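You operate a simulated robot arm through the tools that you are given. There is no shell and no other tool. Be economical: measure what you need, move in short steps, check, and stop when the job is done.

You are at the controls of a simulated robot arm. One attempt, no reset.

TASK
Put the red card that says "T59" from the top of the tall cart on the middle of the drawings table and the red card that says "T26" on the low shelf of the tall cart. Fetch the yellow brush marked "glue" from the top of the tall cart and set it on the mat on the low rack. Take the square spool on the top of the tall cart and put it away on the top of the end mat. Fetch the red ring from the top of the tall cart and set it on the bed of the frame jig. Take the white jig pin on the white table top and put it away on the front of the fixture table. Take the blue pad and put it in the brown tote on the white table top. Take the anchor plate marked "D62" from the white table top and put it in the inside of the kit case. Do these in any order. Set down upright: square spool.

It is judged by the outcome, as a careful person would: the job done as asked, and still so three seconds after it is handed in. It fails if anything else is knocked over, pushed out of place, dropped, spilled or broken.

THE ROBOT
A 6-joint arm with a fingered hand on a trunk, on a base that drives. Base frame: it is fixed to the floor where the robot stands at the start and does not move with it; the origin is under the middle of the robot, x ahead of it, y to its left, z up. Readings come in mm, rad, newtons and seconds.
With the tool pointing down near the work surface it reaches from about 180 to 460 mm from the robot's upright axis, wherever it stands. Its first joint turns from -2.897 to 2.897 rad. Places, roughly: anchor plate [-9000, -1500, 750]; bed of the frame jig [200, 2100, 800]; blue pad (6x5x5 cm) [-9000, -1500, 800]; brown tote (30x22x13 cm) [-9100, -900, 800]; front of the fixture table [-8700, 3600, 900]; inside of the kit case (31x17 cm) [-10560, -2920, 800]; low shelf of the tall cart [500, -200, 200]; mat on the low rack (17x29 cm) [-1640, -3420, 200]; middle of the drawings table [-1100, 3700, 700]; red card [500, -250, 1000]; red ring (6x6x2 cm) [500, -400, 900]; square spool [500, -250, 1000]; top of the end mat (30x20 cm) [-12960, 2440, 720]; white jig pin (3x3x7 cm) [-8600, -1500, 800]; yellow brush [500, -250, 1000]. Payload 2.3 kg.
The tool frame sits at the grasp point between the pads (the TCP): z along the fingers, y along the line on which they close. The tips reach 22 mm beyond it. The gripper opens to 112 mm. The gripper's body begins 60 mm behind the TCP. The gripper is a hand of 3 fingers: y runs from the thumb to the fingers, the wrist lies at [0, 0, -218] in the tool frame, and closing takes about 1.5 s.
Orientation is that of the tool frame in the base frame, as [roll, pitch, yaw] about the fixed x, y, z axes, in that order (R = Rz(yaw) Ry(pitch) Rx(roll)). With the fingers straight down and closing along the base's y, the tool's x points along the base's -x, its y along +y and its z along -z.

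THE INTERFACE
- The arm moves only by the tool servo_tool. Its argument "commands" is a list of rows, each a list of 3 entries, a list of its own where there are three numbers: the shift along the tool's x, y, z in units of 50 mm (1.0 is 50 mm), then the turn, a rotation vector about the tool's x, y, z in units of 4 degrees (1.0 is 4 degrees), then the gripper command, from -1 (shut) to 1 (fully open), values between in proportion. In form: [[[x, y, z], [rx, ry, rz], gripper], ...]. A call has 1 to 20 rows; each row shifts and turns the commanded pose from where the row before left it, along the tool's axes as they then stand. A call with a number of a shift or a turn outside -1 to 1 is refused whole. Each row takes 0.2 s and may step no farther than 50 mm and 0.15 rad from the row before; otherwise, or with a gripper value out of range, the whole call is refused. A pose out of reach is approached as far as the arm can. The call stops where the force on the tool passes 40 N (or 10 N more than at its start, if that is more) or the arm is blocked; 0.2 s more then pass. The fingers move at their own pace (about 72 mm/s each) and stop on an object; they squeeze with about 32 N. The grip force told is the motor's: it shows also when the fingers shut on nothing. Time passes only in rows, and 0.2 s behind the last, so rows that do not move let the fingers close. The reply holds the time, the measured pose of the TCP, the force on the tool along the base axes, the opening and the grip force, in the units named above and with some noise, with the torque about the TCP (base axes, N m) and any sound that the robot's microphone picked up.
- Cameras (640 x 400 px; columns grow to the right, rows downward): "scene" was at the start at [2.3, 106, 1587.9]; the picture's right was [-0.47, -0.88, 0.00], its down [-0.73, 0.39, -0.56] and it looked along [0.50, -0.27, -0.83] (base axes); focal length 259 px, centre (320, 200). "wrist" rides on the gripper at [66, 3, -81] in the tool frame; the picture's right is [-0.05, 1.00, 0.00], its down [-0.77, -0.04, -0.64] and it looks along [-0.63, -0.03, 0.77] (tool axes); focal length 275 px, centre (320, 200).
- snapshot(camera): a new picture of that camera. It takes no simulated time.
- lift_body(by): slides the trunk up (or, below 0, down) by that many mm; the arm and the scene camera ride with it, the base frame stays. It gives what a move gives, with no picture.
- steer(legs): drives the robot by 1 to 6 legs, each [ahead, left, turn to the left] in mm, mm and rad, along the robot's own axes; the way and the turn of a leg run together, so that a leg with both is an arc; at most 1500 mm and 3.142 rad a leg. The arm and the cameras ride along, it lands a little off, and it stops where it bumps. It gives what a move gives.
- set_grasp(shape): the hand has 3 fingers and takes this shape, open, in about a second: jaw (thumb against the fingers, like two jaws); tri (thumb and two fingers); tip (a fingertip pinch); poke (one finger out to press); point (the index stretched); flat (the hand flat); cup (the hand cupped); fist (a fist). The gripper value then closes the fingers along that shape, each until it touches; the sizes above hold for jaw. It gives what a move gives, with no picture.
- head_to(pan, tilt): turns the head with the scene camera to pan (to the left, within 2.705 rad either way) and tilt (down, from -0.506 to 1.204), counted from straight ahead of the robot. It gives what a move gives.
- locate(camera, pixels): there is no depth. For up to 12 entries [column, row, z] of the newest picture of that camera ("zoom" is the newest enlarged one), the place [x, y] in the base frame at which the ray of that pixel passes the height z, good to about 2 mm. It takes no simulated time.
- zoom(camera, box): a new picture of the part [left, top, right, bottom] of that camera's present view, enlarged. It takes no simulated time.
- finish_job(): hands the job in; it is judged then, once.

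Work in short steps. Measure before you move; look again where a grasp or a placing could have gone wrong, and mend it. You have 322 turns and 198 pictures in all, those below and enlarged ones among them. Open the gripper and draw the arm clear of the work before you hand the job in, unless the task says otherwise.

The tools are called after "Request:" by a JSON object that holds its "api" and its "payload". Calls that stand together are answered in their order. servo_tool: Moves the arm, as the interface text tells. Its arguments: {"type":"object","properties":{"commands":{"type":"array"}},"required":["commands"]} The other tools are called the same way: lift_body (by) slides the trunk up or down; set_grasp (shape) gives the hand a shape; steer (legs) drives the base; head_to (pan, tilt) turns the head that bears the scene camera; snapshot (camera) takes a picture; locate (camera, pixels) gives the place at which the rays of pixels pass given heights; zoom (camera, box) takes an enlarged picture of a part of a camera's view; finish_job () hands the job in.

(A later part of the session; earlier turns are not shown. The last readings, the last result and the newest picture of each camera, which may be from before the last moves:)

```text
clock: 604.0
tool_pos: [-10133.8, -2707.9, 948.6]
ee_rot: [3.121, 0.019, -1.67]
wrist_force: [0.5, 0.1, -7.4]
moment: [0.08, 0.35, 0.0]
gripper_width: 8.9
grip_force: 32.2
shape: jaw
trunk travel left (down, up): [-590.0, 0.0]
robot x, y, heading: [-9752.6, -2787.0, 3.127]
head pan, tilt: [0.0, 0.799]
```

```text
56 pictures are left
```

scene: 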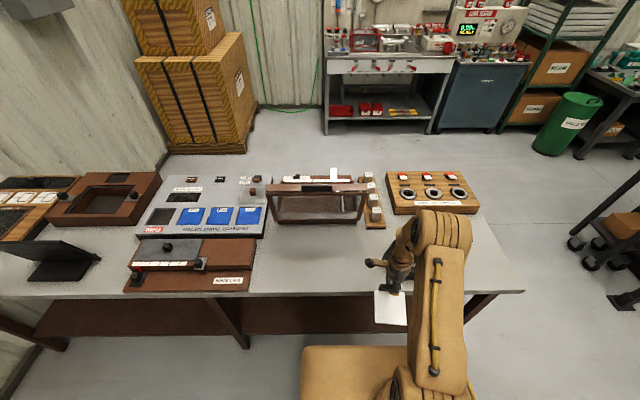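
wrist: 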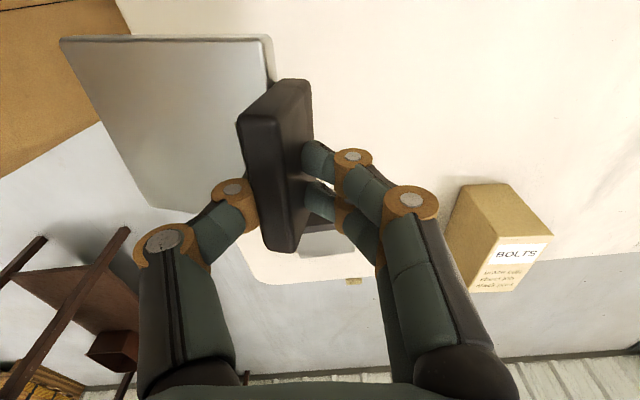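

Request:
{"api": "zoom", "payload": {"camera": "scene", "box": [120, 150, 480, 310]}}

Request:
{"api": "locate", "payload": {"camera": "scene", "pixels": [[315, 212, 740], [275, 222, 740], [362, 222, 740], [270, 185, 740], [362, 180, 740], [210, 205, 740], [160, 234, 740], [268, 236, 740], [400, 296, 740]]}}

```text
1.78 times, centred on (300, 230) of scene
```

zoom: 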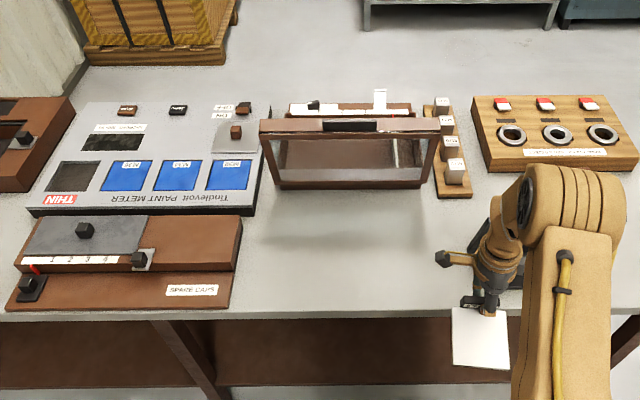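

```text
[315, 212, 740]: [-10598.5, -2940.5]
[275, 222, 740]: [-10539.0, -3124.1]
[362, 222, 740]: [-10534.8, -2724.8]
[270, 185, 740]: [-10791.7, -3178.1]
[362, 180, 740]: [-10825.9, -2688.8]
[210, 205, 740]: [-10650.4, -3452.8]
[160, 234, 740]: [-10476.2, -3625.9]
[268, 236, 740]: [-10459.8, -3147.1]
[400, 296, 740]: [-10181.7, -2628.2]
```

I need a better look at the kit case (framed clear panel near (−10560, −2920)). Raise the hand, strafe left and look with the wrist camera.

Request:
{"api": "servo_tool", "payload": {"commands": [[[0, 0, -0.8], [0, 0, 0], -1], [[0, 0, -0.8], [0, 0, 0], -1], [[0, 0, -0.4], [0, 0, 0], -1], [[0, 0, 0], [0, 0, 0], -1]]}}

Request:
{"api": "steer", "payload": {"legs": [[120, 420, 0.01]]}}

Request:
{"api": "snapshot", "payload": {"camera": "wrist"}}

Request:
{"api": "snapshot", "payload": {"camera": "scene"}}

```text
clock: 605.0
tool_pos: [-10132.2, -2708.5, 1047.0]
ee_rot: [3.125, 0.018, -1.67]
wrist_force: [0.5, 0.0, -7.1]
moment: [0.08, 0.31, -0.01]
gripper_width: 8.9
grip_force: 32.3
shape: jaw
trunk travel left (down, up): [-590.0, 0.0]
robot x, y, heading: [-9753.0, -2786.8, 3.127]
head pan, tilt: [0.0, 0.799]
```

```text
clock: 607.7
tool_pos: [-10256.2, -3136.5, 1048.0]
ee_rot: [3.121, 0.019, -1.659]
wrist_force: [-0.5, -0.6, -8.0]
moment: [0.06, 0.38, -0.01]
gripper_width: 9.0
grip_force: 32.4
shape: jaw
trunk travel left (down, up): [-590.0, 0.0]
robot x, y, heading: [-9874.4, -3207.2, 3.141]
head pan, tilt: [0.0, 0.799]
```

```text
54 pictures are left
```

wrist: 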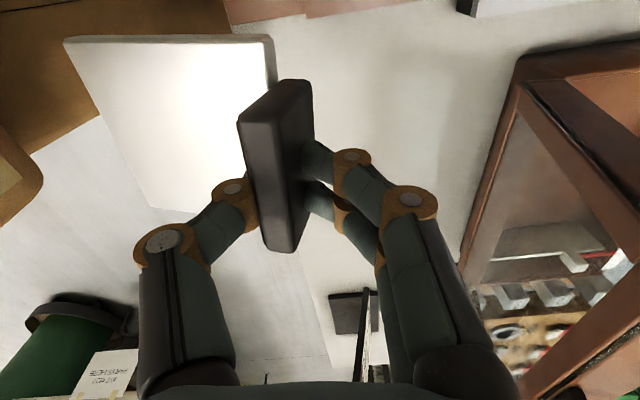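

```text
53 pictures are left
```

scene: 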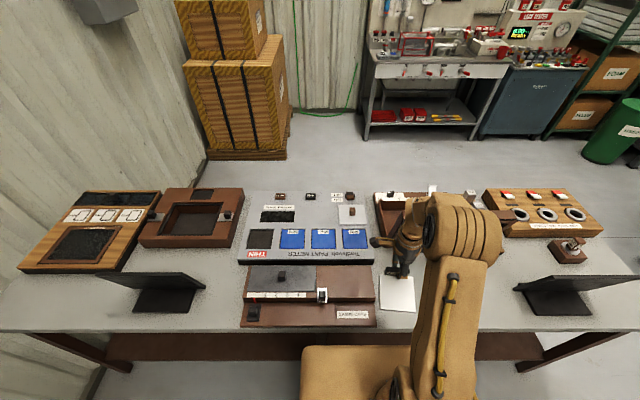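

Position the robot in front of the case and swing the hand left, to get an unobstructed scene view.

Request:
{"api": "servo_tool", "payload": {"commands": [[[0.9, 0, 0], [0, 0, 0], -1], [[0.9, 0, 0], [0, 0, 0], -1], [[0.9, 0, 0], [0, 0, 0], -1], [[0.9, 0, 0], [0, 0, 0], -1], [[0.9, 0, 0], [0, 0, 0], -1], [[0, 0, 0], [0, 0, 0], -1]]}}

Request:
{"api": "steer", "payload": {"legs": [[0, -330, 0]]}}

Request:
{"api": "head_to", "payload": {"pan": -0.05, "tilt": 1.0}}

Request:
{"api": "zoom", "payload": {"camera": "scene", "box": [180, 60, 500, 260]}}

```text
clock: 609.1
tool_pos: [-10275.1, -3359.7, 1042.1]
ee_rot: [3.124, 0.019, -1.658]
wrist_force: [-0.5, -0.2, -6.7]
moment: [0.06, 0.29, -0.03]
gripper_width: 9.1
grip_force: 32.4
shape: jaw
trunk travel left (down, up): [-590.0, 0.0]
robot x, y, heading: [-9875.0, -3207.9, 3.142]
head pan, tilt: [0.0, 0.799]
```

```text
clock: 611.3
tool_pos: [-10274.5, -3029.6, 1041.8]
ee_rot: [3.125, 0.019, -1.655]
wrist_force: [0.2, -0.6, -8.0]
moment: [0.04, 0.35, 0.02]
gripper_width: 8.9
grip_force: 31.9
shape: jaw
trunk travel left (down, up): [-590.0, 0.0]
robot x, y, heading: [-9874.7, -2875.6, -3.141]
head pan, tilt: [0.0, 0.799]
```

```text
clock: 612.0
tool_pos: [-10274.6, -3031.1, 1041.6]
ee_rot: [3.125, 0.018, -1.658]
wrist_force: [-0.2, -0.5, -6.9]
moment: [0.05, 0.34, 0.01]
gripper_width: 8.8
grip_force: 31.8
shape: jaw
trunk travel left (down, up): [-590.0, 0.0]
robot x, y, heading: [-9878.7, -2881.0, -3.143]
head pan, tilt: [-0.051, 1.0]
```

```text
2.00 times, centred on (340, 160) of scene
```

zoom: 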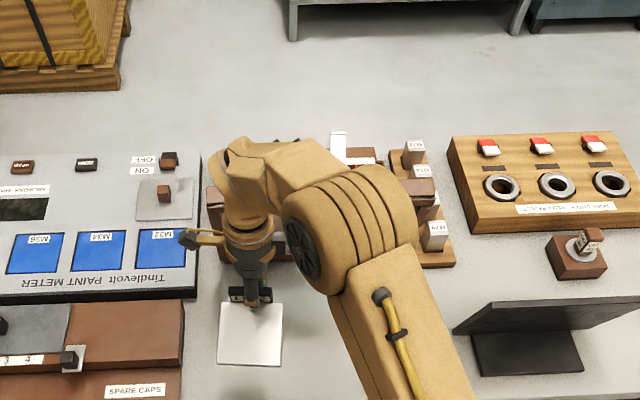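

Arm blocks the view; move right and swing the hand right instead, panning the head left.

Request:
{"api": "servo_tool", "payload": {"commands": [[[-0.9, 0, 0], [0, 0, 0], -1], [[-0.9, 0, 0], [0, 0, 0], -1], [[-0.9, 0, 0], [0, 0, 0], -1], [[-0.9, 0, 0], [0, 0, 0], -1], [[-0.9, 0, 0], [0, 0, 0], -1], [[-0.9, 0, 0], [0, 0, 0], -1], [[-0.9, 0, 0], [0, 0, 0], -1]]}}

Request:
{"api": "steer", "payload": {"legs": [[0, -180, 0]]}}

Request:
{"api": "head_to", "payload": {"pan": 0.25, "tilt": 0.9}}

Request:
{"api": "zoom", "payload": {"camera": "scene", "box": [200, 60, 480, 260]}}

```text
clock: 613.6
tool_pos: [-10244.6, -2714.0, 1048.1]
ee_rot: [3.124, 0.018, -1.656]
wrist_force: [-0.1, 0.3, -7.4]
moment: [0.04, 0.31, -0.02]
gripper_width: 8.5
grip_force: 32.2
shape: jaw
trunk travel left (down, up): [-590.0, 0.0]
robot x, y, heading: [-9876.2, -2879.1, -3.143]
head pan, tilt: [-0.051, 1.0]
```

```text
clock: 615.1
tool_pos: [-10244.4, -2534.6, 1047.3]
ee_rot: [3.123, 0.019, -1.657]
wrist_force: [0.7, -0.1, -6.7]
moment: [0.07, 0.28, 0.05]
gripper_width: 8.6
grip_force: 31.8
shape: jaw
trunk travel left (down, up): [-590.0, 0.0]
robot x, y, heading: [-9873.0, -2697.7, -3.139]
head pan, tilt: [-0.051, 1.0]
```

```text
clock: 615.9
tool_pos: [-10246.2, -2536.8, 1048.2]
ee_rot: [3.124, 0.019, -1.656]
wrist_force: [-0.1, 0.8, -7.4]
moment: [0.03, 0.33, -0.02]
gripper_width: 8.5
grip_force: 31.5
shape: jaw
trunk travel left (down, up): [-590.0, 0.0]
robot x, y, heading: [-9873.2, -2697.6, -3.138]
head pan, tilt: [0.25, 0.901]
```

```text
2.00 times, centred on (340, 160) of scene
```

zoom: 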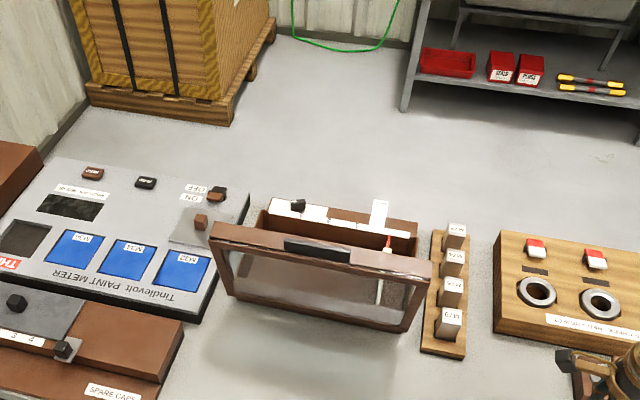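

The kit case is a shallow tray behind an upright windowed lid (on my side). Approach it from behind the table (facing +x) instead. Locate tray and table back edge.

Request:
{"api": "locate", "payload": {"camera": "zoom", "pixels": [[270, 198, 790], [418, 222, 790], [258, 225, 790], [240, 295, 745], [410, 330, 745], [212, 230, 900], [430, 270, 900], [330, 178, 735], [140, 158, 735], [500, 200, 735]]}}

```text
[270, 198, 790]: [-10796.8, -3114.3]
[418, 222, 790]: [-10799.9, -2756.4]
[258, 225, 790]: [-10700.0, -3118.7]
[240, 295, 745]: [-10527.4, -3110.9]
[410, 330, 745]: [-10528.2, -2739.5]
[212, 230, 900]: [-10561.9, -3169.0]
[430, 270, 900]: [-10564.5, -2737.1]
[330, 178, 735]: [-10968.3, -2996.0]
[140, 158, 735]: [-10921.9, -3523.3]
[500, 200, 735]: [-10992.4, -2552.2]
```

From geometry: lid stands ~1025 high on the front side; the compartment (x≈−10510…−10680, y≈−2765…−3075) must be reached from behind the table. Drive around its right end and face +x behind it.

Request:
{"api": "steer", "payload": {"legs": [[0, -850, 0], [1450, 0, 0], [130, 0, 0], [0, 0, 1.571], [0, 0, 1.571]]}}

Request:
{"api": "head_to", "payload": {"pan": -0.7, "tilt": 0.6}}

Request:
{"api": "snapshot", "payload": {"camera": "scene"}}

```text
clock: 635.8
tool_pos: [-11094.2, -2003.8, 1048.8]
ee_rot: [3.124, 0.021, 1.485]
wrist_force: [0.2, 1.0, -7.2]
moment: [-0.05, -0.31, 0.03]
gripper_width: 8.6
grip_force: 31.7
shape: jaw
trunk travel left (down, up): [-590.0, 0.0]
robot x, y, heading: [-11462.9, -1845.7, 0.005]
head pan, tilt: [0.25, 0.901]
```

```text
clock: 637.1
tool_pos: [-11093.2, -2004.6, 1048.4]
ee_rot: [3.124, 0.019, 1.486]
wrist_force: [0.2, -0.5, -7.8]
moment: [-0.05, -0.31, 0.0]
gripper_width: 8.7
grip_force: 32.2
shape: jaw
trunk travel left (down, up): [-590.0, 0.0]
robot x, y, heading: [-11464.7, -1843.1, 0.003]
head pan, tilt: [-0.7, 0.6]
```

```text
50 pictures are left
```

scene: 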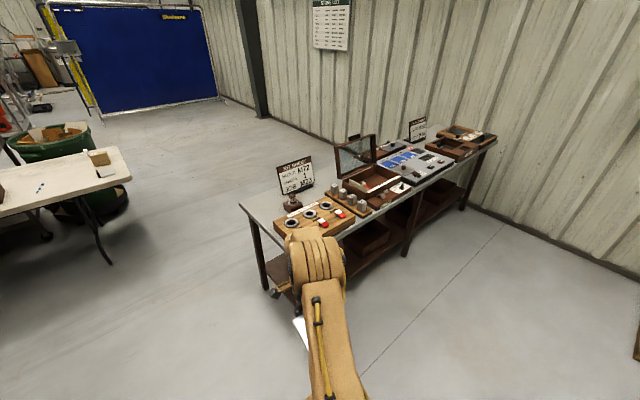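

Confirmed: accessible from behind. Recenter the hand and flip the tool yaw by 180° so that the plate points ahead.

Request:
{"api": "servo_tool", "payload": {"commands": [[[0.8, 0, 0], [0, 0, 1], -1], [[0.8, 0, 0], [0, 0, 1], -1], [[0.8, 0, 0], [0, 0, 1], -1], [[0.7, 0, 0], [0, 0, 1], -1], [[0, 0, 0], [0, 0, 1], -1], [[0, 0, 0], [0, 0, 1], -1], [[0, 0, 0], [0, 0, 1], -1], [[0, 0, 0], [0, 0, 1], -1], [[0, 0, 0], [0, 0, 1], -1], [[0, 0, 0], [0, 0, 1], -1], [[0, 0, 0], [0, 0, 1], -1], [[0, 0, 0], [0, 0, 1], -1], [[0, 0, 0], [0, 0, 1], -1], [[0, 0, 0], [0, 0, 1], -1], [[0, 0, 0], [0, 0, 1], -1], [[0, 0, 0], [0, 0, 1], -1], [[0, 0, 0], [0, 0, 1], -1], [[0, 0, 0], [0, 0, 1], -1], [[0, 0, 0], [0, 0, 1], -1], [[0, 0, 0], [0, 0, 1], -1]]}}

Request:
{"api": "servo_tool", "payload": {"commands": [[[0, 0, 0], [0, 0, 1], -1], [[0, 0, 0], [0, 0, 1], -1], [[0, 0, 0], [0, 0, 1], -1], [[0, 0, 0], [0, 0, 1], -1], [[0, 0, 0], [0, 0, 1], -1], [[0, 0, 0], [0, 0, 1], -1], [[0, 0, 0], [0, 0, 1], -1], [[0, 0, 0], [0, 0, 1], -1], [[0, 0, 0], [0, 0, 1], -1], [[0, 0, 0], [0, 0, 1], -1], [[0, 0, 0], [0, 0, 1], -1], [[0, 0, 0], [0, 0, 1], -1], [[0, 0, 0], [0, 0, 1], -1], [[0, 0, 0], [0, 0, 1], -1], [[0, 0, 0], [0, 0, 1], -1], [[0, 0, 0], [0, 0, 1], -1], [[0, 0, 0], [0, 0, 1], -1], [[0, 0, 0], [0, 0, 1], -1], [[0, 0, 0], [0, 0, 1], -1], [[0, 0, 0], [0, 0, 1], -1]]}}

Request:
{"api": "servo_tool", "payload": {"commands": [[[0, 0, 0], [0, 0, 1], -1], [[0, 0, 0], [0, 0, 1], -1], [[0, 0, 0], [0, 0, 1], -1], [[0, 0, 0], [0, 0, 0.7], -1], [[0, 0, 0], [0, 0, 0], -1]]}}

```text
clock: 641.3
tool_pos: [-11066.3, -1851.9, 1047.1]
ee_rot: [3.118, -0.013, 0.088]
wrist_force: [0.5, -0.1, -7.1]
moment: [-0.33, -0.02, -0.01]
gripper_width: 8.5
grip_force: 31.6
shape: jaw
trunk travel left (down, up): [-590.0, 0.0]
robot x, y, heading: [-11463.7, -1841.0, 0.008]
head pan, tilt: [-0.7, 0.6]
```

```text
clock: 645.5
tool_pos: [-11064.5, -1852.9, 1045.8]
ee_rot: [-3.131, -0.026, -1.306]
wrist_force: [0.1, -1.9, -6.5]
moment: [-0.03, 0.37, 0.0]
gripper_width: 8.4
grip_force: 32.0
shape: jaw
trunk travel left (down, up): [-590.0, 0.0]
robot x, y, heading: [-11465.4, -1845.6, 0.003]
head pan, tilt: [-0.7, 0.6]
```

```text
clock: 646.7
tool_pos: [-11066.3, -1851.8, 1045.5]
ee_rot: [-3.127, -0.021, -1.564]
wrist_force: [-0.1, -0.1, -6.8]
moment: [0.0, 0.31, -0.01]
gripper_width: 8.4
grip_force: 31.9
shape: jaw
trunk travel left (down, up): [-590.0, 0.0]
robot x, y, heading: [-11462.6, -1845.8, 0.007]
head pan, tilt: [-0.7, 0.6]
```

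Strafe right to y≈−2920, approach, and look.

Request:
{"api": "steer", "payload": {"legs": [[0, -1075, -0.005], [190, 0, 0]]}}

Request:
{"api": "head_to", "payload": {"pan": 0.0, "tilt": 0.95}}

Request:
{"api": "snapshot", "payload": {"camera": "scene"}}

Request:
{"api": "snapshot", "payload": {"camera": "wrist"}}

```text
clock: 653.4
tool_pos: [-10864.8, -2937.7, 1044.9]
ee_rot: [-3.127, -0.021, -1.555]
wrist_force: [0.4, 0.1, -6.9]
moment: [0.05, 0.36, 0.0]
gripper_width: 8.4
grip_force: 31.8
shape: jaw
trunk travel left (down, up): [-590.0, 0.0]
robot x, y, heading: [-11268.4, -2931.5, 0.012]
head pan, tilt: [-0.7, 0.6]
```

```text
clock: 654.5
tool_pos: [-10866.1, -2935.7, 1046.0]
ee_rot: [-3.126, -0.022, -1.555]
wrist_force: [-0.1, 0.6, -7.7]
moment: [0.01, 0.31, -0.01]
gripper_width: 8.4
grip_force: 31.8
shape: jaw
trunk travel left (down, up): [-590.0, 0.0]
robot x, y, heading: [-11263.9, -2929.1, 0.01]
head pan, tilt: [0.0, 0.949]
```

```text
49 pictures are left
```

scene: 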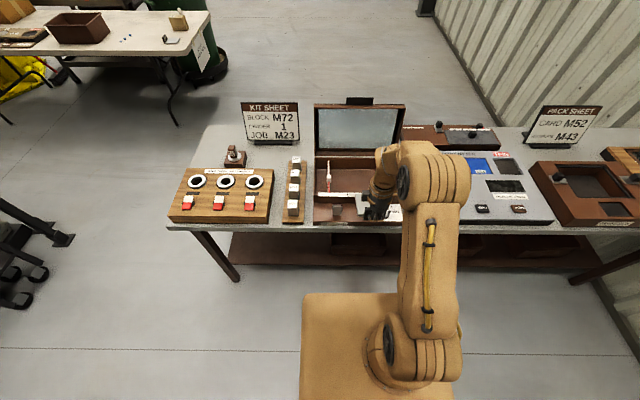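

```text
48 pictures are left
```

wrist: 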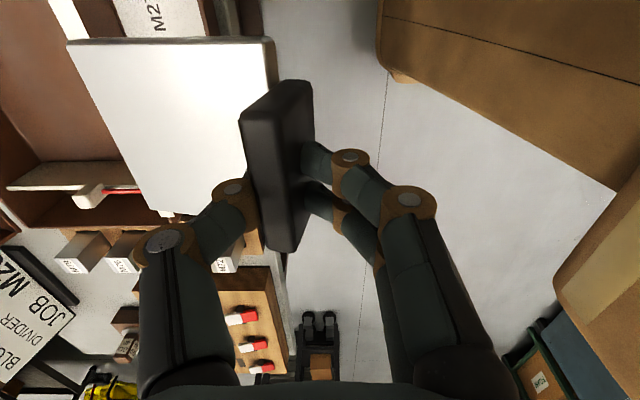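

Request:
{"api": "zoom", "payload": {"camera": "scene", "box": [290, 90, 430, 240]}}

Request:
{"api": "locate", "payload": {"camera": "zoom", "pixels": [[200, 340, 740]]}}

```text
2.67 times, centred on (360, 165) of scene
```

zoom: 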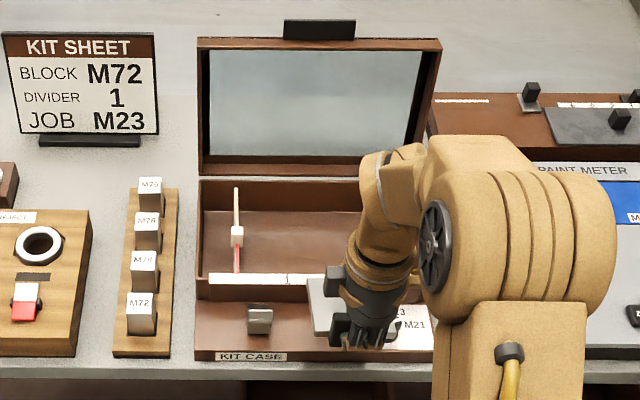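

```text
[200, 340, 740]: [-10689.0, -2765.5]
```

Request:
{"api": "locate", "payload": {"camera": "zoom", "pixels": [[198, 183, 800], [200, 283, 800], [198, 183, 780], [200, 283, 780], [196, 360, 740], [196, 335, 770], [237, 235, 770], [415, 190, 800], [440, 45, 950], [240, 275, 770]]}}

```text
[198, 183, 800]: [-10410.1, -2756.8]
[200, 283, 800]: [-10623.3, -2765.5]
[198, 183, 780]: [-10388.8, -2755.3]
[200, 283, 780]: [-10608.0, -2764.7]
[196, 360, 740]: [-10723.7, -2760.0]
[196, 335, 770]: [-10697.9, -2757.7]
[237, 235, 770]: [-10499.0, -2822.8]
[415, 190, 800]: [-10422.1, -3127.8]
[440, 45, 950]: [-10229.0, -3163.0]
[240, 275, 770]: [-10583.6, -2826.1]
```

Table back edge is at x≈−10760; compartment x≈−10610…−10430. Drive 270 ahead, lower a bit and look again.

Request:
{"api": "steer", "payload": {"legs": [[265, 0, -0.01]]}}

Request:
{"api": "snapshot", "payload": {"camera": "wrist"}}

Request:
{"api": "zoom", "payload": {"camera": "scene", "box": [260, 150, 480, 330]}}

```text
clock: 656.3
tool_pos: [-10605.3, -2941.5, 1046.0]
ee_rot: [-3.126, -0.023, -1.568]
wrist_force: [0.9, 0.7, -7.1]
moment: [0.02, 0.35, 0.03]
gripper_width: 8.9
grip_force: 31.7
shape: jaw
trunk travel left (down, up): [-590.0, 0.0]
robot x, y, heading: [-11004.7, -2929.2, -0.002]
head pan, tilt: [0.0, 0.949]
```

```text
46 pictures are left
```

wrist: 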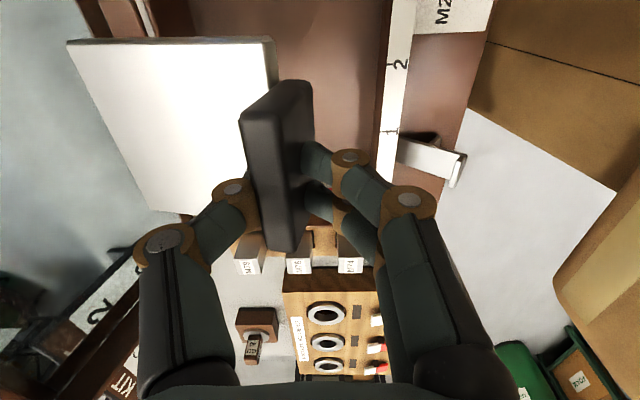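

```text
2.22 times, centred on (370, 240) of scene
```

zoom: 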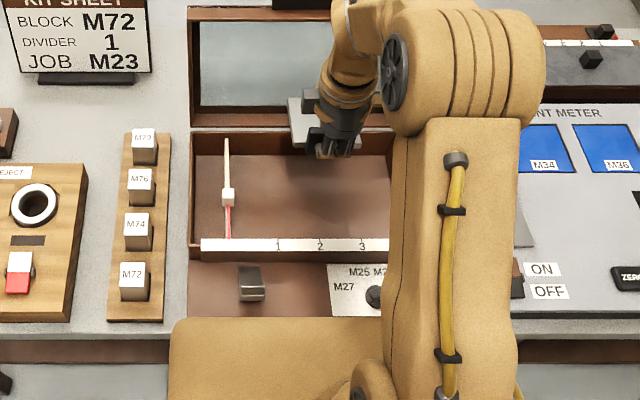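

Request:
{"api": "locate", "payload": {"camera": "wrist", "pixels": [[385, 90, 800], [385, 90, 780], [183, 20, 745], [130, 20, 800], [150, 20, 800], [97, 15, 800], [275, 20, 745]]}}

Request:
{"api": "locate", "payload": {"camera": "zoom", "pixels": [[192, 133, 800], [200, 240, 800], [228, 200, 760], [230, 237, 760], [190, 315, 745]]}}

```text
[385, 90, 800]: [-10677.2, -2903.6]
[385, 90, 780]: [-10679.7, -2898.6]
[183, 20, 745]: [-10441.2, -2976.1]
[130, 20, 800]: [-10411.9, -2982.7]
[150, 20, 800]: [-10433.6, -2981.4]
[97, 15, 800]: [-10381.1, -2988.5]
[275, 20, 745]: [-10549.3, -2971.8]
```

```text
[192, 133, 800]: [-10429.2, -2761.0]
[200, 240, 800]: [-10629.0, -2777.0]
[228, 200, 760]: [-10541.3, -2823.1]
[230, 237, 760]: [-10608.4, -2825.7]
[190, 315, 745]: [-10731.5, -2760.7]
```

Rim z≈850, compartment x≈−10665…−10490. Put TCP at x≈−10625 and descend in stages.

Request:
{"api": "servo_tool", "payload": {"commands": [[[0, 0.4, 0.3], [0, 0, 0], -1], [[0, 0, 0.9], [0, 0, 0], -1], [[0, 0, 0.9], [0, 0, 0], -1], [[0, 0, 0.6], [0, 0, 0], -1], [[0, 0, 0], [0, 0, 0], -1]]}}

Request:
{"api": "snapshot", "payload": {"camera": "wrist"}}

```text
clock: 657.5
tool_pos: [-10623.0, -2947.1, 912.6]
ee_rot: [-3.127, -0.01, -1.564]
wrist_force: [-0.3, -1.0, -6.0]
moment: [0.02, 0.32, -0.02]
gripper_width: 8.4
grip_force: 31.9
shape: jaw
out of reach, approached as far as the arm can: row 4
trunk travel left (down, up): [-590.0, 0.0]
robot x, y, heading: [-11007.3, -2930.6, -0.004]
head pan, tilt: [0.0, 0.949]
```

```text
44 pictures are left
```

wrist: 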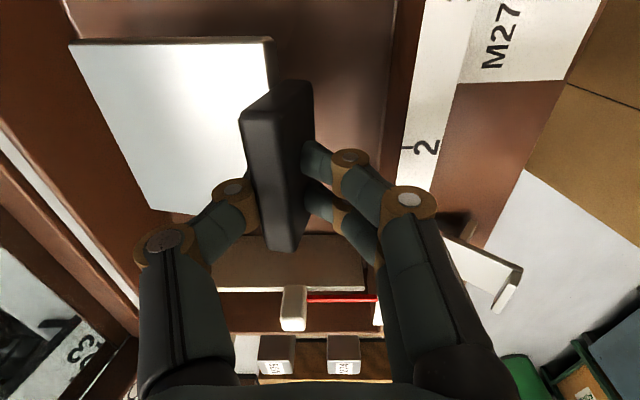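

Request:
{"api": "locate", "payload": {"camera": "wrist", "pixels": [[72, 45, 860], [150, 207, 860], [68, 10, 850], [130, 120, 850], [405, 120, 850], [395, 40, 850], [150, 60, 760], [384, 150, 760]]}}

```text
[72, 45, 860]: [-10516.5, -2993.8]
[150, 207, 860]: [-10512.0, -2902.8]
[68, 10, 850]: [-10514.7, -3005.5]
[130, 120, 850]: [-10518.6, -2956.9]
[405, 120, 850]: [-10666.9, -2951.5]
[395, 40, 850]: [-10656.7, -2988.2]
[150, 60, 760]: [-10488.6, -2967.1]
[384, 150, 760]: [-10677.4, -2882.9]
```

Plate fits with ~24 mm margin to the far wall. Lower with the trunk in steps, watching the force.

Request:
{"api": "lift_body", "payload": {"by": -60}}

Request:
{"api": "lift_body", "payload": {"by": -15}}

Request:
{"api": "lift_body", "payload": {"by": -10}}

Request:
{"api": "snapshot", "payload": {"camera": "wrist"}}

```text
clock: 658.5
tool_pos: [-10622.3, -2947.3, 852.1]
ee_rot: [-3.128, -0.01, -1.564]
wrist_force: [0.5, 0.3, -4.2]
moment: [-0.03, 0.07, -0.02]
gripper_width: 8.3
grip_force: 31.4
shape: jaw
trunk travel left (down, up): [-530.0, 60.0]
robot x, y, heading: [-11006.3, -2932.8, 0.004]
head pan, tilt: [0.0, 0.949]
```

```text
clock: 659.2
tool_pos: [-10623.5, -2947.1, 838.2]
ee_rot: [-3.121, -0.01, -1.564]
wrist_force: [0.3, -0.2, 31.5]
moment: [0.0, -0.41, -0.01]
gripper_width: 10.6
grip_force: 31.8
shape: jaw
trunk travel left (down, up): [-515.0, 75.0]
robot x, y, heading: [-11005.6, -2930.7, 0.002]
head pan, tilt: [0.0, 0.949]
```

```text
clock: 659.5
tool_pos: [-10623.4, -2947.4, 838.5]
ee_rot: [-3.118, -0.01, -1.562]
wrist_force: [-7.0, -0.2, 28.7]
moment: [0.02, -0.19, 0.0]
gripper_width: 12.0
grip_force: 31.2
shape: jaw
trunk travel left (down, up): [-514.0, 76.0]
robot x, y, heading: [-11007.9, -2931.9, -0.002]
head pan, tilt: [0.0, 0.949]
stopped: the force on the tool passed its limit at 52 N (the readings are from after the stop); the commanded pose is now the measured one
```

```text
43 pictures are left
```

wrist: 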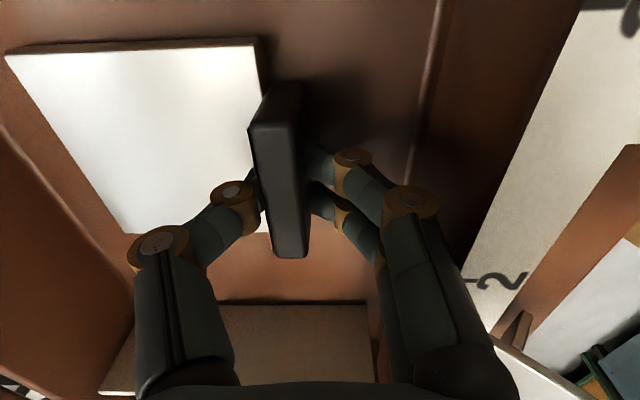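

The plate lies on the case floor (z≈800). Unload and open modestly, then rise.

Request:
{"api": "lift_body", "payload": {"by": 3}}

Request:
{"api": "servo_tool", "payload": {"commands": [[[0, 0, 0], [0, 0, 0], -0.7], [[0, 0, 0], [0, 0, 0], -0.5], [[0, 0, 0], [0, 0, 0], -0.4], [[0, 0, 0], [0, 0, 0], -0.4], [[0, 0, 0], [0, 0, 0], -0.4]]}}

Request:
{"api": "lift_body", "payload": {"by": 70}}

Request:
{"api": "snapshot", "payload": {"camera": "wrist"}}

```text
clock: 660.0
tool_pos: [-10622.0, -2947.1, 839.4]
ee_rot: [-3.121, -0.01, -1.565]
wrist_force: [-4.8, 1.0, 10.1]
moment: [-0.02, -0.04, -0.01]
gripper_width: 10.7
grip_force: 32.4
shape: jaw
trunk travel left (down, up): [-517.0, 73.0]
robot x, y, heading: [-11005.6, -2930.6, 0.002]
head pan, tilt: [0.0, 0.949]
```

```text
clock: 661.2
tool_pos: [-10613.9, -2947.0, 839.6]
ee_rot: [-3.121, -0.011, -1.561]
wrist_force: [35.7, 0.4, 8.8]
moment: [0.07, 0.48, 0.04]
gripper_width: 22.0
grip_force: 0.0
shape: jaw
trunk travel left (down, up): [-517.0, 73.0]
robot x, y, heading: [-11006.4, -2930.3, -0.007]
head pan, tilt: [0.0, 0.949]
```

```text
clock: 662.3
tool_pos: [-10621.2, -2947.2, 910.0]
ee_rot: [-3.121, -0.011, -1.564]
wrist_force: [0.3, 1.0, -0.2]
moment: [0.02, 0.02, 0.01]
gripper_width: 33.2
grip_force: 0.0
shape: jaw
trunk travel left (down, up): [-587.0, 3.0]
robot x, y, heading: [-11009.3, -2934.9, 0.002]
head pan, tilt: [0.0, 0.949]
```

```text
42 pictures are left
```

wrist: 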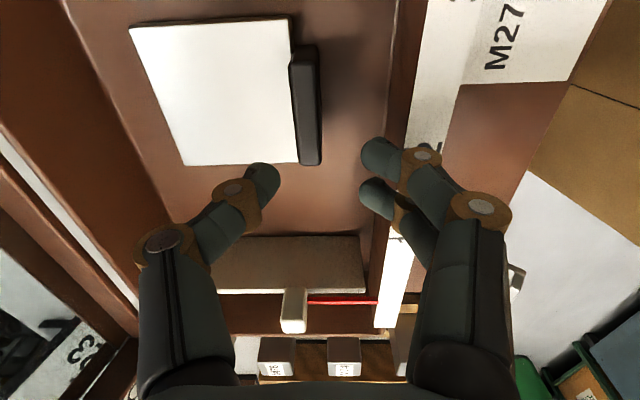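

D62 plate is inside the case. Rise, and drive around to the white table's left end, facing +y for the pin.

Request:
{"api": "servo_tool", "payload": {"commands": [[[0, 0, -0.7], [0, 0, 0], 0.2], [[0, 0, -0.8], [0, 0, 0], 0.6], [[0, 0, -0.5], [0, 0, 0], 1]]}}

Request:
{"api": "steer", "payload": {"legs": [[-250, 0, 0], [0, 1280, 0], [1400, 0, 0], [0, -540, 0], [1270, 0, 0], [0, 0, 1.571]]}}

Request:
{"api": "head_to", "payload": {"pan": 0.0, "tilt": 0.9}}

Request:
{"api": "snapshot", "payload": {"camera": "scene"}}

```text
clock: 663.1
tool_pos: [-10623.2, -2945.2, 1010.7]
ee_rot: [-3.121, -0.01, -1.563]
wrist_force: [1.5, -0.7, -0.2]
moment: [0.02, -0.01, -0.01]
gripper_width: 111.9
grip_force: 0.0
shape: jaw
trunk travel left (down, up): [-587.0, 3.0]
robot x, y, heading: [-11006.0, -2929.0, 0.004]
head pan, tilt: [0.0, 0.949]
```

```text
clock: 690.2
tool_pos: [-8581.8, -1760.0, 1010.2]
ee_rot: [-3.122, -0.009, 0.048]
wrist_force: [0.1, -0.5, -0.3]
moment: [-0.04, 0.0, -0.01]
gripper_width: 112.1
grip_force: 0.0
shape: jaw
trunk travel left (down, up): [-587.0, 3.0]
robot x, y, heading: [-8580.6, -2142.2, 1.609]
head pan, tilt: [0.0, 0.949]
```

```text
clock: 690.8
tool_pos: [-8581.6, -1759.1, 1010.6]
ee_rot: [-3.123, -0.011, 0.05]
wrist_force: [-0.7, 0.3, -0.8]
moment: [-0.01, -0.02, 0.02]
gripper_width: 111.9
grip_force: 0.0
shape: jaw
trunk travel left (down, up): [-587.0, 3.0]
robot x, y, heading: [-8584.6, -2140.8, 1.613]
head pan, tilt: [0.0, 0.901]
```

```text
41 pictures are left
```

scene: 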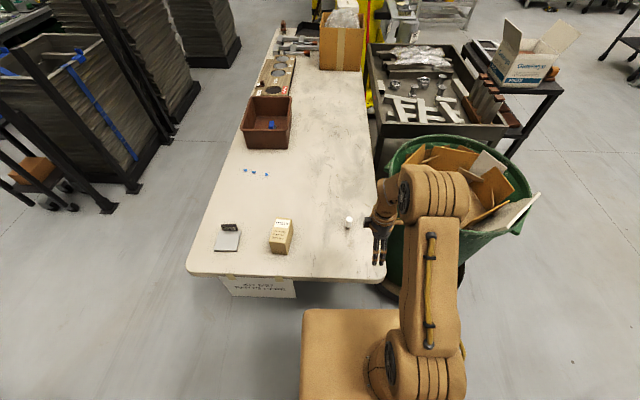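

Request:
{"api": "locate", "payload": {"camera": "scene", "pixels": [[382, 292, 0], [390, 300, 0], [348, 228, 735], [300, 276, 735]]}}

Request:
{"api": "steer", "payload": {"legs": [[0, 0, -0.04], [115, 0, 0]]}}

Request:
{"api": "snapshot", "payload": {"camera": "wrist"}}

```text
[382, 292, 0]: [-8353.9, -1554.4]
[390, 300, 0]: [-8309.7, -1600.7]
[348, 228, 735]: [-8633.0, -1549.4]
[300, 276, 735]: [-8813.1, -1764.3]
```

```text
clock: 692.5
tool_pos: [-8567.1, -1643.7, 1010.6]
ee_rot: [-3.123, -0.01, 0.009]
wrist_force: [-0.1, -0.2, 0.6]
moment: [-0.02, 0.02, -0.01]
gripper_width: 112.1
grip_force: 0.0
shape: jaw
trunk travel left (down, up): [-587.0, 3.0]
robot x, y, heading: [-8580.6, -2027.5, 1.573]
head pan, tilt: [0.0, 0.901]
```

```text
40 pictures are left
```

wrist: 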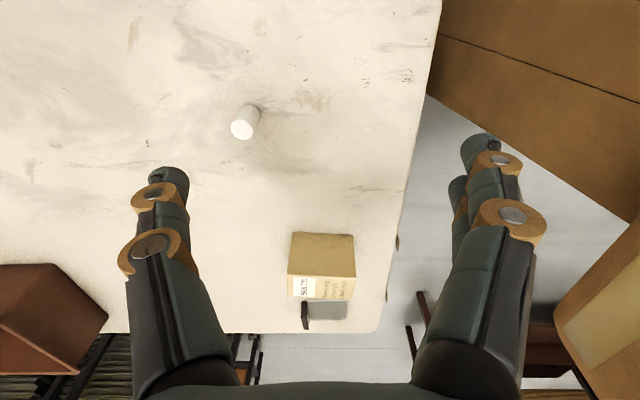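

Request:
{"api": "locate", "payload": {"camera": "wrist", "pixels": [[249, 110, 737], [243, 130, 805]]}}

```text
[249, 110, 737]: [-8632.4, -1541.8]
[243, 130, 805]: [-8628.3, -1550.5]
```

Pin ≈(−8630, −1546). Move closer and align above it.

Request:
{"api": "steer", "payload": {"legs": [[32, 45, 0]]}}

Request:
{"api": "servo_tool", "payload": {"commands": [[[-0.3, -0.6, 0.5], [0, 0, 0], 1], [[0, -0.6, 0.7], [0, 0, 0], 1], [[0, 0, 0.9], [0, 0, 0], 1], [[0, 0, 0.6], [0, 0, 0], 1], [[0, 0, 0], [0, 0, 0], 1]]}}

Request:
{"api": "snapshot", "payload": {"camera": "wrist"}}

```text
clock: 693.4
tool_pos: [-8614.0, -1611.8, 1009.9]
ee_rot: [-3.123, -0.011, 0.009]
wrist_force: [-0.2, -0.2, 0.2]
moment: [0.0, -0.02, 0.0]
gripper_width: 111.7
grip_force: 0.0
shape: jaw
trunk travel left (down, up): [-587.0, 3.0]
robot x, y, heading: [-8626.4, -1994.4, 1.573]
head pan, tilt: [0.0, 0.901]
```

```text
clock: 694.6
tool_pos: [-8626.7, -1550.1, 877.9]
ee_rot: [-3.121, -0.011, 0.008]
wrist_force: [-0.3, -0.4, -0.2]
moment: [0.05, 0.02, 0.0]
gripper_width: 112.0
grip_force: 0.0
shape: jaw
trunk travel left (down, up): [-587.0, 3.0]
robot x, y, heading: [-8625.1, -1993.1, 1.571]
head pan, tilt: [0.0, 0.901]
```

```text
39 pictures are left
```

wrist: 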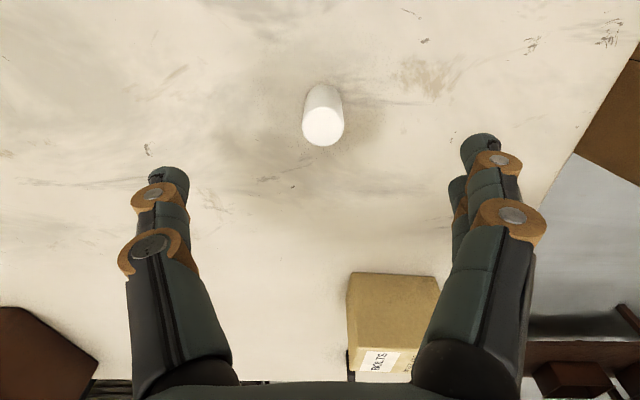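

Check alignment of the pin's top, then descend and grip.

Request:
{"api": "locate", "payload": {"camera": "wrist", "pixels": [[323, 126, 805], [322, 100, 737]]}}

Request:
{"api": "servo_tool", "payload": {"commands": [[[-0.05, 0, 0.6], [0, 0, 0], 1], [[0, 0, 0.6], [0, 0, 0], 1], [[0, 0, 0.6], [0, 0, 0], 1], [[0, 0, 0], [0, 0, 0], -1], [[0, 0, 0], [0, 0, 0], -1], [[0, 0, 0], [0, 0, 0], -1], [[0, 0, 0], [0, 0, 0], -1], [[0, 0, 0], [0, 0, 0], -1], [[0, 0, 0], [0, 0, 0], -1], [[0, 0, 0], [0, 0, 0], -1]]}}

Request:
{"api": "snapshot", "payload": {"camera": "wrist"}}

```text
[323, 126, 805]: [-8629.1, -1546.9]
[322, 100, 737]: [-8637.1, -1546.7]
```

```text
clock: 696.8
tool_pos: [-8626.2, -1548.3, 787.3]
ee_rot: [-3.12, -0.011, 0.009]
wrist_force: [0.6, -0.3, -0.2]
moment: [0.02, 0.02, -0.01]
gripper_width: 14.1
grip_force: 32.3
shape: jaw
trunk travel left (down, up): [-587.0, 3.0]
robot x, y, heading: [-8628.5, -1993.2, 1.572]
head pan, tilt: [0.0, 0.901]
```

```text
38 pictures are left
```

wrist: 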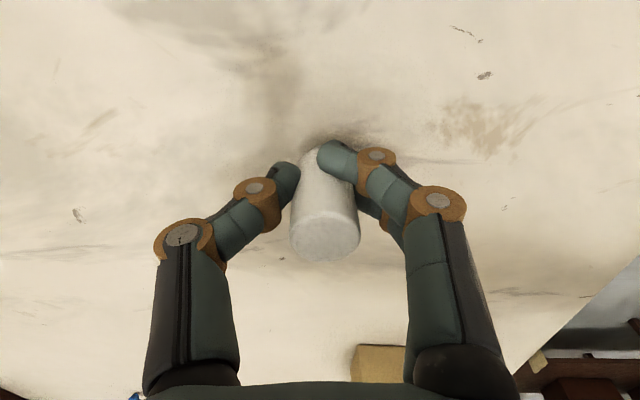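

Pin gripped. Lift and retract; then drive along the corridor to the far side of the fixture table (its front, per the hint x≈−8700, seems to be the −x side).

Request:
{"api": "servo_tool", "payload": {"commands": [[[0, 0, -0.5], [0, 0, 0], -1], [[0, 0, -0.9], [0, 0, 0], -1], [[0, 0.2, -0.9], [0, 0, 0], -1], [[0, 0.6, -0.7], [0, 0, 0], -1], [[0, 0.6, -0.7], [0, 0, 0], -1], [[0, 0, -0.7], [0, 0, 0], -1]]}}

Request:
{"api": "steer", "payload": {"legs": [[-180, 0, 0], [0, 1180, 0], [500, 0, 0], [0, 1490, 0], [0, 100, 0]]}}

Request:
{"api": "steer", "payload": {"legs": [[1450, 0, 0], [1450, 0, 0], [1450, 0, 0], [650, 0, 0]]}}

Request:
{"api": "head_to", "payload": {"pan": -1.5, "tilt": 0.35}}

Request:
{"api": "snapshot", "payload": {"camera": "scene"}}

```text
clock: 698.2
tool_pos: [-8629.7, -1623.5, 1006.0]
ee_rot: [-3.121, -0.011, 0.009]
wrist_force: [-0.2, 0.0, -1.0]
moment: [-0.01, 0.0, -0.02]
gripper_width: 11.8
grip_force: 32.2
shape: jaw
trunk travel left (down, up): [-587.0, 3.0]
robot x, y, heading: [-8627.0, -1997.4, 1.573]
head pan, tilt: [0.0, 0.901]
```

```text
clock: 715.6
tool_pos: [-11418.0, -1336.7, 1004.9]
ee_rot: [-3.123, -0.011, 0.035]
wrist_force: [0.6, 0.5, -0.8]
moment: [0.0, -0.01, 0.0]
gripper_width: 11.8
grip_force: 32.0
shape: jaw
trunk travel left (down, up): [-587.0, 3.0]
robot x, y, heading: [-11404.6, -1710.1, 1.598]
head pan, tilt: [0.0, 0.901]
```

```text
clock: 739.7
tool_pos: [-11528.4, 3678.6, 1005.2]
ee_rot: [-3.122, -0.011, 0.048]
wrist_force: [0.6, -0.1, -0.4]
moment: [-0.01, 0.03, -0.01]
gripper_width: 11.7
grip_force: 31.6
shape: jaw
trunk travel left (down, up): [-587.0, 3.0]
robot x, y, heading: [-11513.9, 3308.7, 1.615]
head pan, tilt: [0.0, 0.901]
```

```text
clock: 741.3
tool_pos: [-11529.2, 3678.6, 1005.6]
ee_rot: [-3.122, -0.009, 0.05]
wrist_force: [-0.1, 0.0, -1.0]
moment: [0.01, 0.02, -0.02]
gripper_width: 11.7
grip_force: 32.5
shape: jaw
trunk travel left (down, up): [-587.0, 3.0]
robot x, y, heading: [-11519.0, 3306.0, 1.616]
head pan, tilt: [-1.499, 0.351]
```

```text
37 pictures are left
```

scene: 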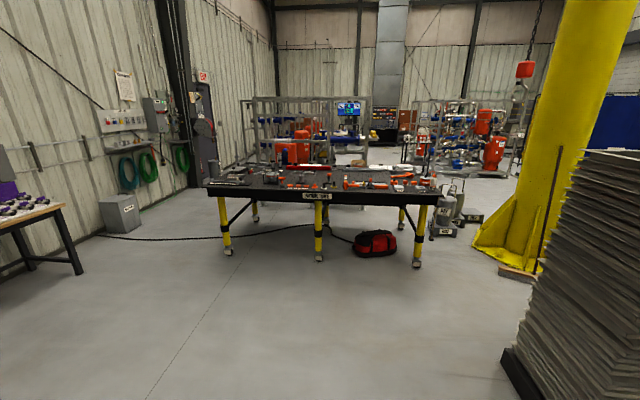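

The labelled front of the fixture table faces me (−x side). Turn to +x and approach.

Request:
{"api": "steer", "payload": {"legs": [[0, 0, -1.616], [1400, 290, 0], [600, 0, 0]]}}

Request:
{"api": "head_to", "payload": {"pan": 0.1, "tilt": 0.75}}

Request:
{"api": "snapshot", "payload": {"camera": "scene"}}

```text
clock: 755.4
tool_pos: [-9125.0, 3621.0, 1005.0]
ee_rot: [-3.124, -0.01, -1.549]
wrist_force: [-1.2, 0.1, -1.3]
moment: [-0.01, 0.0, 0.0]
gripper_width: 11.3
grip_force: 32.2
shape: jaw
trunk travel left (down, up): [-587.0, 3.0]
robot x, y, heading: [-9491.5, 3616.9, 0.011]
head pan, tilt: [-1.499, 0.351]
```

```text
clock: 757.1
tool_pos: [-9125.0, 3620.7, 1005.7]
ee_rot: [-3.124, -0.009, -1.55]
wrist_force: [-0.4, 0.1, -0.9]
moment: [-0.06, 0.01, 0.0]
gripper_width: 12.0
grip_force: 31.5
shape: jaw
trunk travel left (down, up): [-587.0, 3.0]
robot x, y, heading: [-9494.8, 3614.9, 0.012]
head pan, tilt: [0.099, 0.75]
```

```text
36 pictures are left
```

scene: 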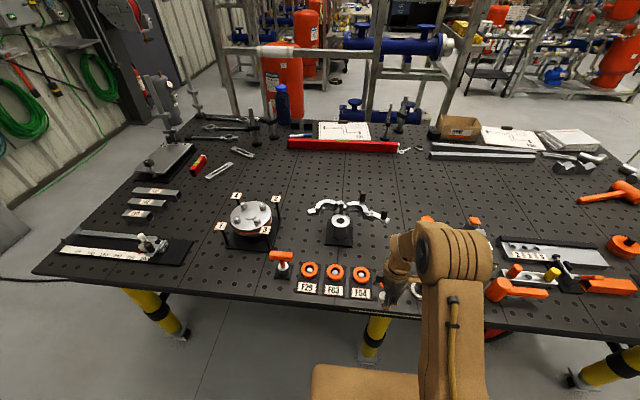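

Request:
{"api": "zoom", "payload": {"camera": "scene", "box": [220, 190, 480, 330]}}

Request:
{"api": "snapshot", "payload": {"camera": "wrist"}}

Request:
{"api": "locate", "payload": {"camera": "scene", "pixels": [[300, 302, 880], [300, 302, 850], [250, 270, 880], [38, 272, 880], [370, 255, 880]]}}

```text
2.46 times, centred on (350, 260) of scene
```

zoom: 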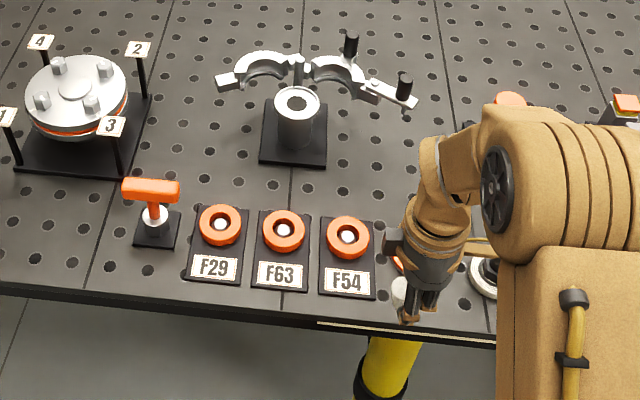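

```text
34 pictures are left
```

wrist: 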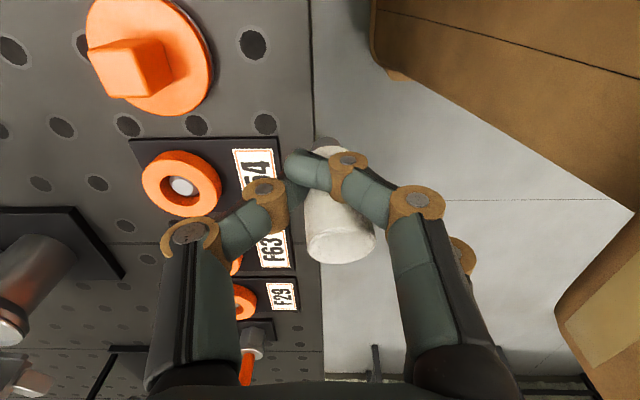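

```text
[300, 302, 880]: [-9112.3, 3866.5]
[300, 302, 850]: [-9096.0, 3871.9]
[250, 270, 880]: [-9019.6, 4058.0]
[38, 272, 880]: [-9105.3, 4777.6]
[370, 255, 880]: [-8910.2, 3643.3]
```

Front edge x≈−9105. A free spot lies near (−8905, 3645) behind F54. Triangulate table height with the F54 label.

Request:
{"api": "locate", "payload": {"camera": "scene", "pixels": [[361, 294, 880], [361, 294, 850], [361, 294, 910], [345, 275, 880], [383, 238, 880]]}}

Request:
{"api": "locate", "payload": {"camera": "wrist", "pixels": [[255, 180, 880], [255, 180, 850], [255, 180, 910], [130, 145, 880]]}}

Request:
{"api": "steer", "payload": {"legs": [[165, 20, -0.011]]}}

Request:
{"api": "snapshot", "payload": {"camera": "wrist"}}

```text
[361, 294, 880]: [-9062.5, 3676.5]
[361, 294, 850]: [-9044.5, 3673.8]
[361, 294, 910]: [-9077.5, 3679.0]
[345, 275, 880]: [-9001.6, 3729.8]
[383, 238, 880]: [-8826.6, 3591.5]
```

```text
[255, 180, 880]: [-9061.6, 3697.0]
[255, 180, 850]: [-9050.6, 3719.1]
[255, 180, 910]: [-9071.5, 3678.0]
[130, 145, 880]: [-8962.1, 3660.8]
```

```text
clock: 758.5
tool_pos: [-8957.8, 3636.0, 1004.1]
ee_rot: [-3.123, -0.012, -1.566]
wrist_force: [0.2, -0.6, -0.9]
moment: [0.02, 0.01, 0.01]
gripper_width: 11.6
grip_force: 31.5
shape: jaw
trunk travel left (down, up): [-587.0, 3.0]
robot x, y, heading: [-9326.0, 3631.1, -0.004]
head pan, tilt: [0.099, 0.75]
```

```text
33 pictures are left
```

wrist: 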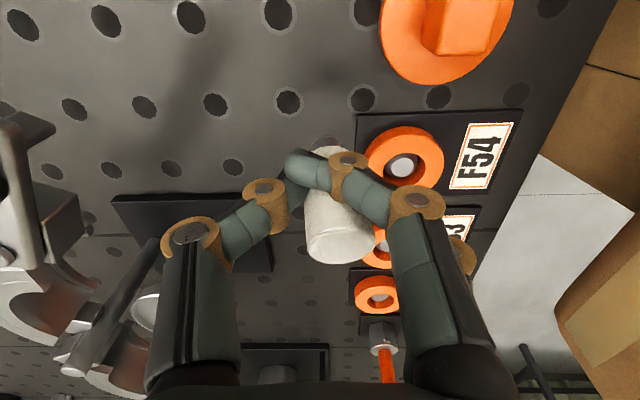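

Request:
{"api": "locate", "payload": {"camera": "wrist", "pixels": [[357, 115, 903], [357, 200, 903], [240, 130, 900], [300, 130, 900], [115, 198, 903], [240, 192, 903], [395, 50, 905], [330, 60, 900], [20, 120, 950]]}}

```text
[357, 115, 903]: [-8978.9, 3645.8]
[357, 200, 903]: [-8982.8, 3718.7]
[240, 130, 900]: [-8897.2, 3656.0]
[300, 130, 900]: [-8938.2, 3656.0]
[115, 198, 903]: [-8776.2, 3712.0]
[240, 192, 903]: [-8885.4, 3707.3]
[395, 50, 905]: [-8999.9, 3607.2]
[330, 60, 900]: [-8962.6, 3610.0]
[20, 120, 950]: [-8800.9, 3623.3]
```

Target (−8915, 3640), clear of F54, the black base and clamp. Move and lower to just above the table.

Request:
{"api": "servo_tool", "payload": {"commands": [[[-0.08, -0.86, 0], [0, 0, 0], -1], [[0, 0, 0.5], [0, 0, 0], -1], [[0, 0, 0.2], [0, 0, 0], -1], [[0, 0, 0], [0, 0, 0], -1]]}}

Request:
{"api": "servo_tool", "payload": {"commands": [[[0, 0, 0.1], [0, 0, 0], -1], [[0, 0, 0.1], [0, 0, 0], -1], [[0, 0, 0], [0, 0, 0], -1]]}}

```text
clock: 759.5
tool_pos: [-8914.2, 3640.7, 970.0]
ee_rot: [-3.122, -0.011, -1.567]
wrist_force: [-0.3, 0.0, -0.5]
moment: [0.01, -0.01, -0.02]
gripper_width: 11.7
grip_force: 31.6
shape: jaw
trunk travel left (down, up): [-587.0, 3.0]
robot x, y, heading: [-9328.0, 3639.5, -0.005]
head pan, tilt: [0.099, 0.75]
```

```text
clock: 760.3
tool_pos: [-8914.4, 3639.7, 959.9]
ee_rot: [-3.122, -0.01, -1.565]
wrist_force: [0.1, 0.7, -0.8]
moment: [0.01, -0.02, -0.01]
gripper_width: 11.8
grip_force: 31.9
shape: jaw
trunk travel left (down, up): [-587.0, 3.0]
robot x, y, heading: [-9329.5, 3635.7, -0.002]
head pan, tilt: [0.099, 0.75]
```

Request:
{"api": "servo_tool", "payload": {"commands": [[[0, 0, 0.08], [0, 0, 0], -1], [[0, 0, 0.06], [0, 0, 0], -1], [[0, 0, 0], [0, 0, 0], -1]]}}

Request:
{"api": "servo_tool", "payload": {"commands": [[[0, 0, 0.06], [0, 0, 0], -1], [[0, 0, 0.04], [0, 0, 0], -1], [[0, 0, 0], [0, 0, 0], -1]]}}

```text
clock: 761.1
tool_pos: [-8913.9, 3639.4, 953.9]
ee_rot: [-3.122, -0.011, -1.565]
wrist_force: [-0.3, 0.6, 0.4]
moment: [0.0, 0.02, 0.0]
gripper_width: 11.7
grip_force: 32.0
shape: jaw
trunk travel left (down, up): [-587.0, 3.0]
robot x, y, heading: [-9333.1, 3640.0, -0.004]
head pan, tilt: [0.099, 0.75]
```

```text
clock: 761.9
tool_pos: [-8913.7, 3640.1, 949.3]
ee_rot: [-3.123, -0.01, -1.565]
wrist_force: [-0.4, -0.3, -0.9]
moment: [-0.06, 0.01, -0.04]
gripper_width: 11.6
grip_force: 32.0
shape: jaw
trunk travel left (down, up): [-587.0, 3.0]
robot x, y, heading: [-9329.8, 3636.3, -0.001]
head pan, tilt: [0.099, 0.75]
```

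Request:
{"api": "servo_tool", "payload": {"commands": [[[0, 0, 0.06], [0, 0, 0], -1], [[0, 0, 0.06], [0, 0, 0], -1], [[0, 0, 0], [0, 0, 0], -1]]}}

Request:
{"api": "servo_tool", "payload": {"commands": [[[0, 0, 0.06], [0, 0, 0], -1], [[0, 0, 0.06], [0, 0, 0], -1], [[0, 0, 0], [0, 0, 0], -1]]}}

```text
clock: 762.7
tool_pos: [-8916.7, 3640.4, 944.3]
ee_rot: [-3.119, -0.01, -1.565]
wrist_force: [1.2, 1.7, 21.1]
moment: [0.11, 0.05, 0.02]
gripper_width: 13.9
grip_force: 31.7
shape: jaw
trunk travel left (down, up): [-587.0, 3.0]
robot x, y, heading: [-9332.1, 3637.8, -0.001]
head pan, tilt: [0.099, 0.75]
```

```text
clock: 763.5
tool_pos: [-8915.5, 3640.2, 938.8]
ee_rot: [-3.119, -0.012, -1.566]
wrist_force: [-0.8, 1.7, 28.2]
moment: [0.15, 0.09, -0.02]
gripper_width: 16.0
grip_force: 31.8
shape: jaw
trunk travel left (down, up): [-587.0, 3.0]
robot x, y, heading: [-9327.9, 3634.5, 0.001]
head pan, tilt: [0.099, 0.75]
```

Contact. Release gently to ~60 mm and rise.

Request:
{"api": "servo_tool", "payload": {"commands": [[[0, 0, -0.06], [0, 0, 0], -0.6], [[0, 0, 0], [0, 0, 0], -0.3], [[0, 0, 0], [0, 0, 0], 0], [[0, 0, 0], [0, 0, 0], 0.1], [[0, 0, 0], [0, 0, 0], 0.1], [[0, 0, -0.4], [0, 0, 0], 0.1], [[0, 0, -0.7], [0, 0, 0], 0.1], [[0, 0, -0.8], [0, 0, 0], 0.1], [[0, 0, -0.7], [0, 0, 0], 0.1]]}}

Request:
{"api": "snapshot", "payload": {"camera": "wrist"}}

```text
clock: 765.5
tool_pos: [-8917.2, 3640.1, 1069.3]
ee_rot: [-3.123, -0.011, -1.564]
wrist_force: [0.8, 0.3, -0.6]
moment: [-0.01, -0.01, 0.01]
gripper_width: 61.3
grip_force: 0.1
shape: jaw
trunk travel left (down, up): [-587.0, 3.0]
robot x, y, heading: [-9331.8, 3635.2, -0.006]
head pan, tilt: [0.099, 0.75]
```

```text
32 pictures are left
```

wrist: 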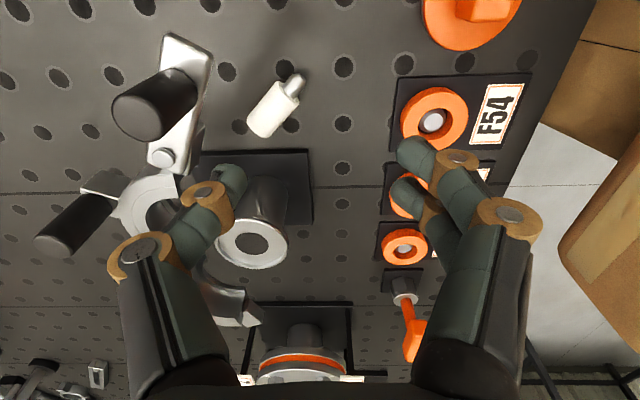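

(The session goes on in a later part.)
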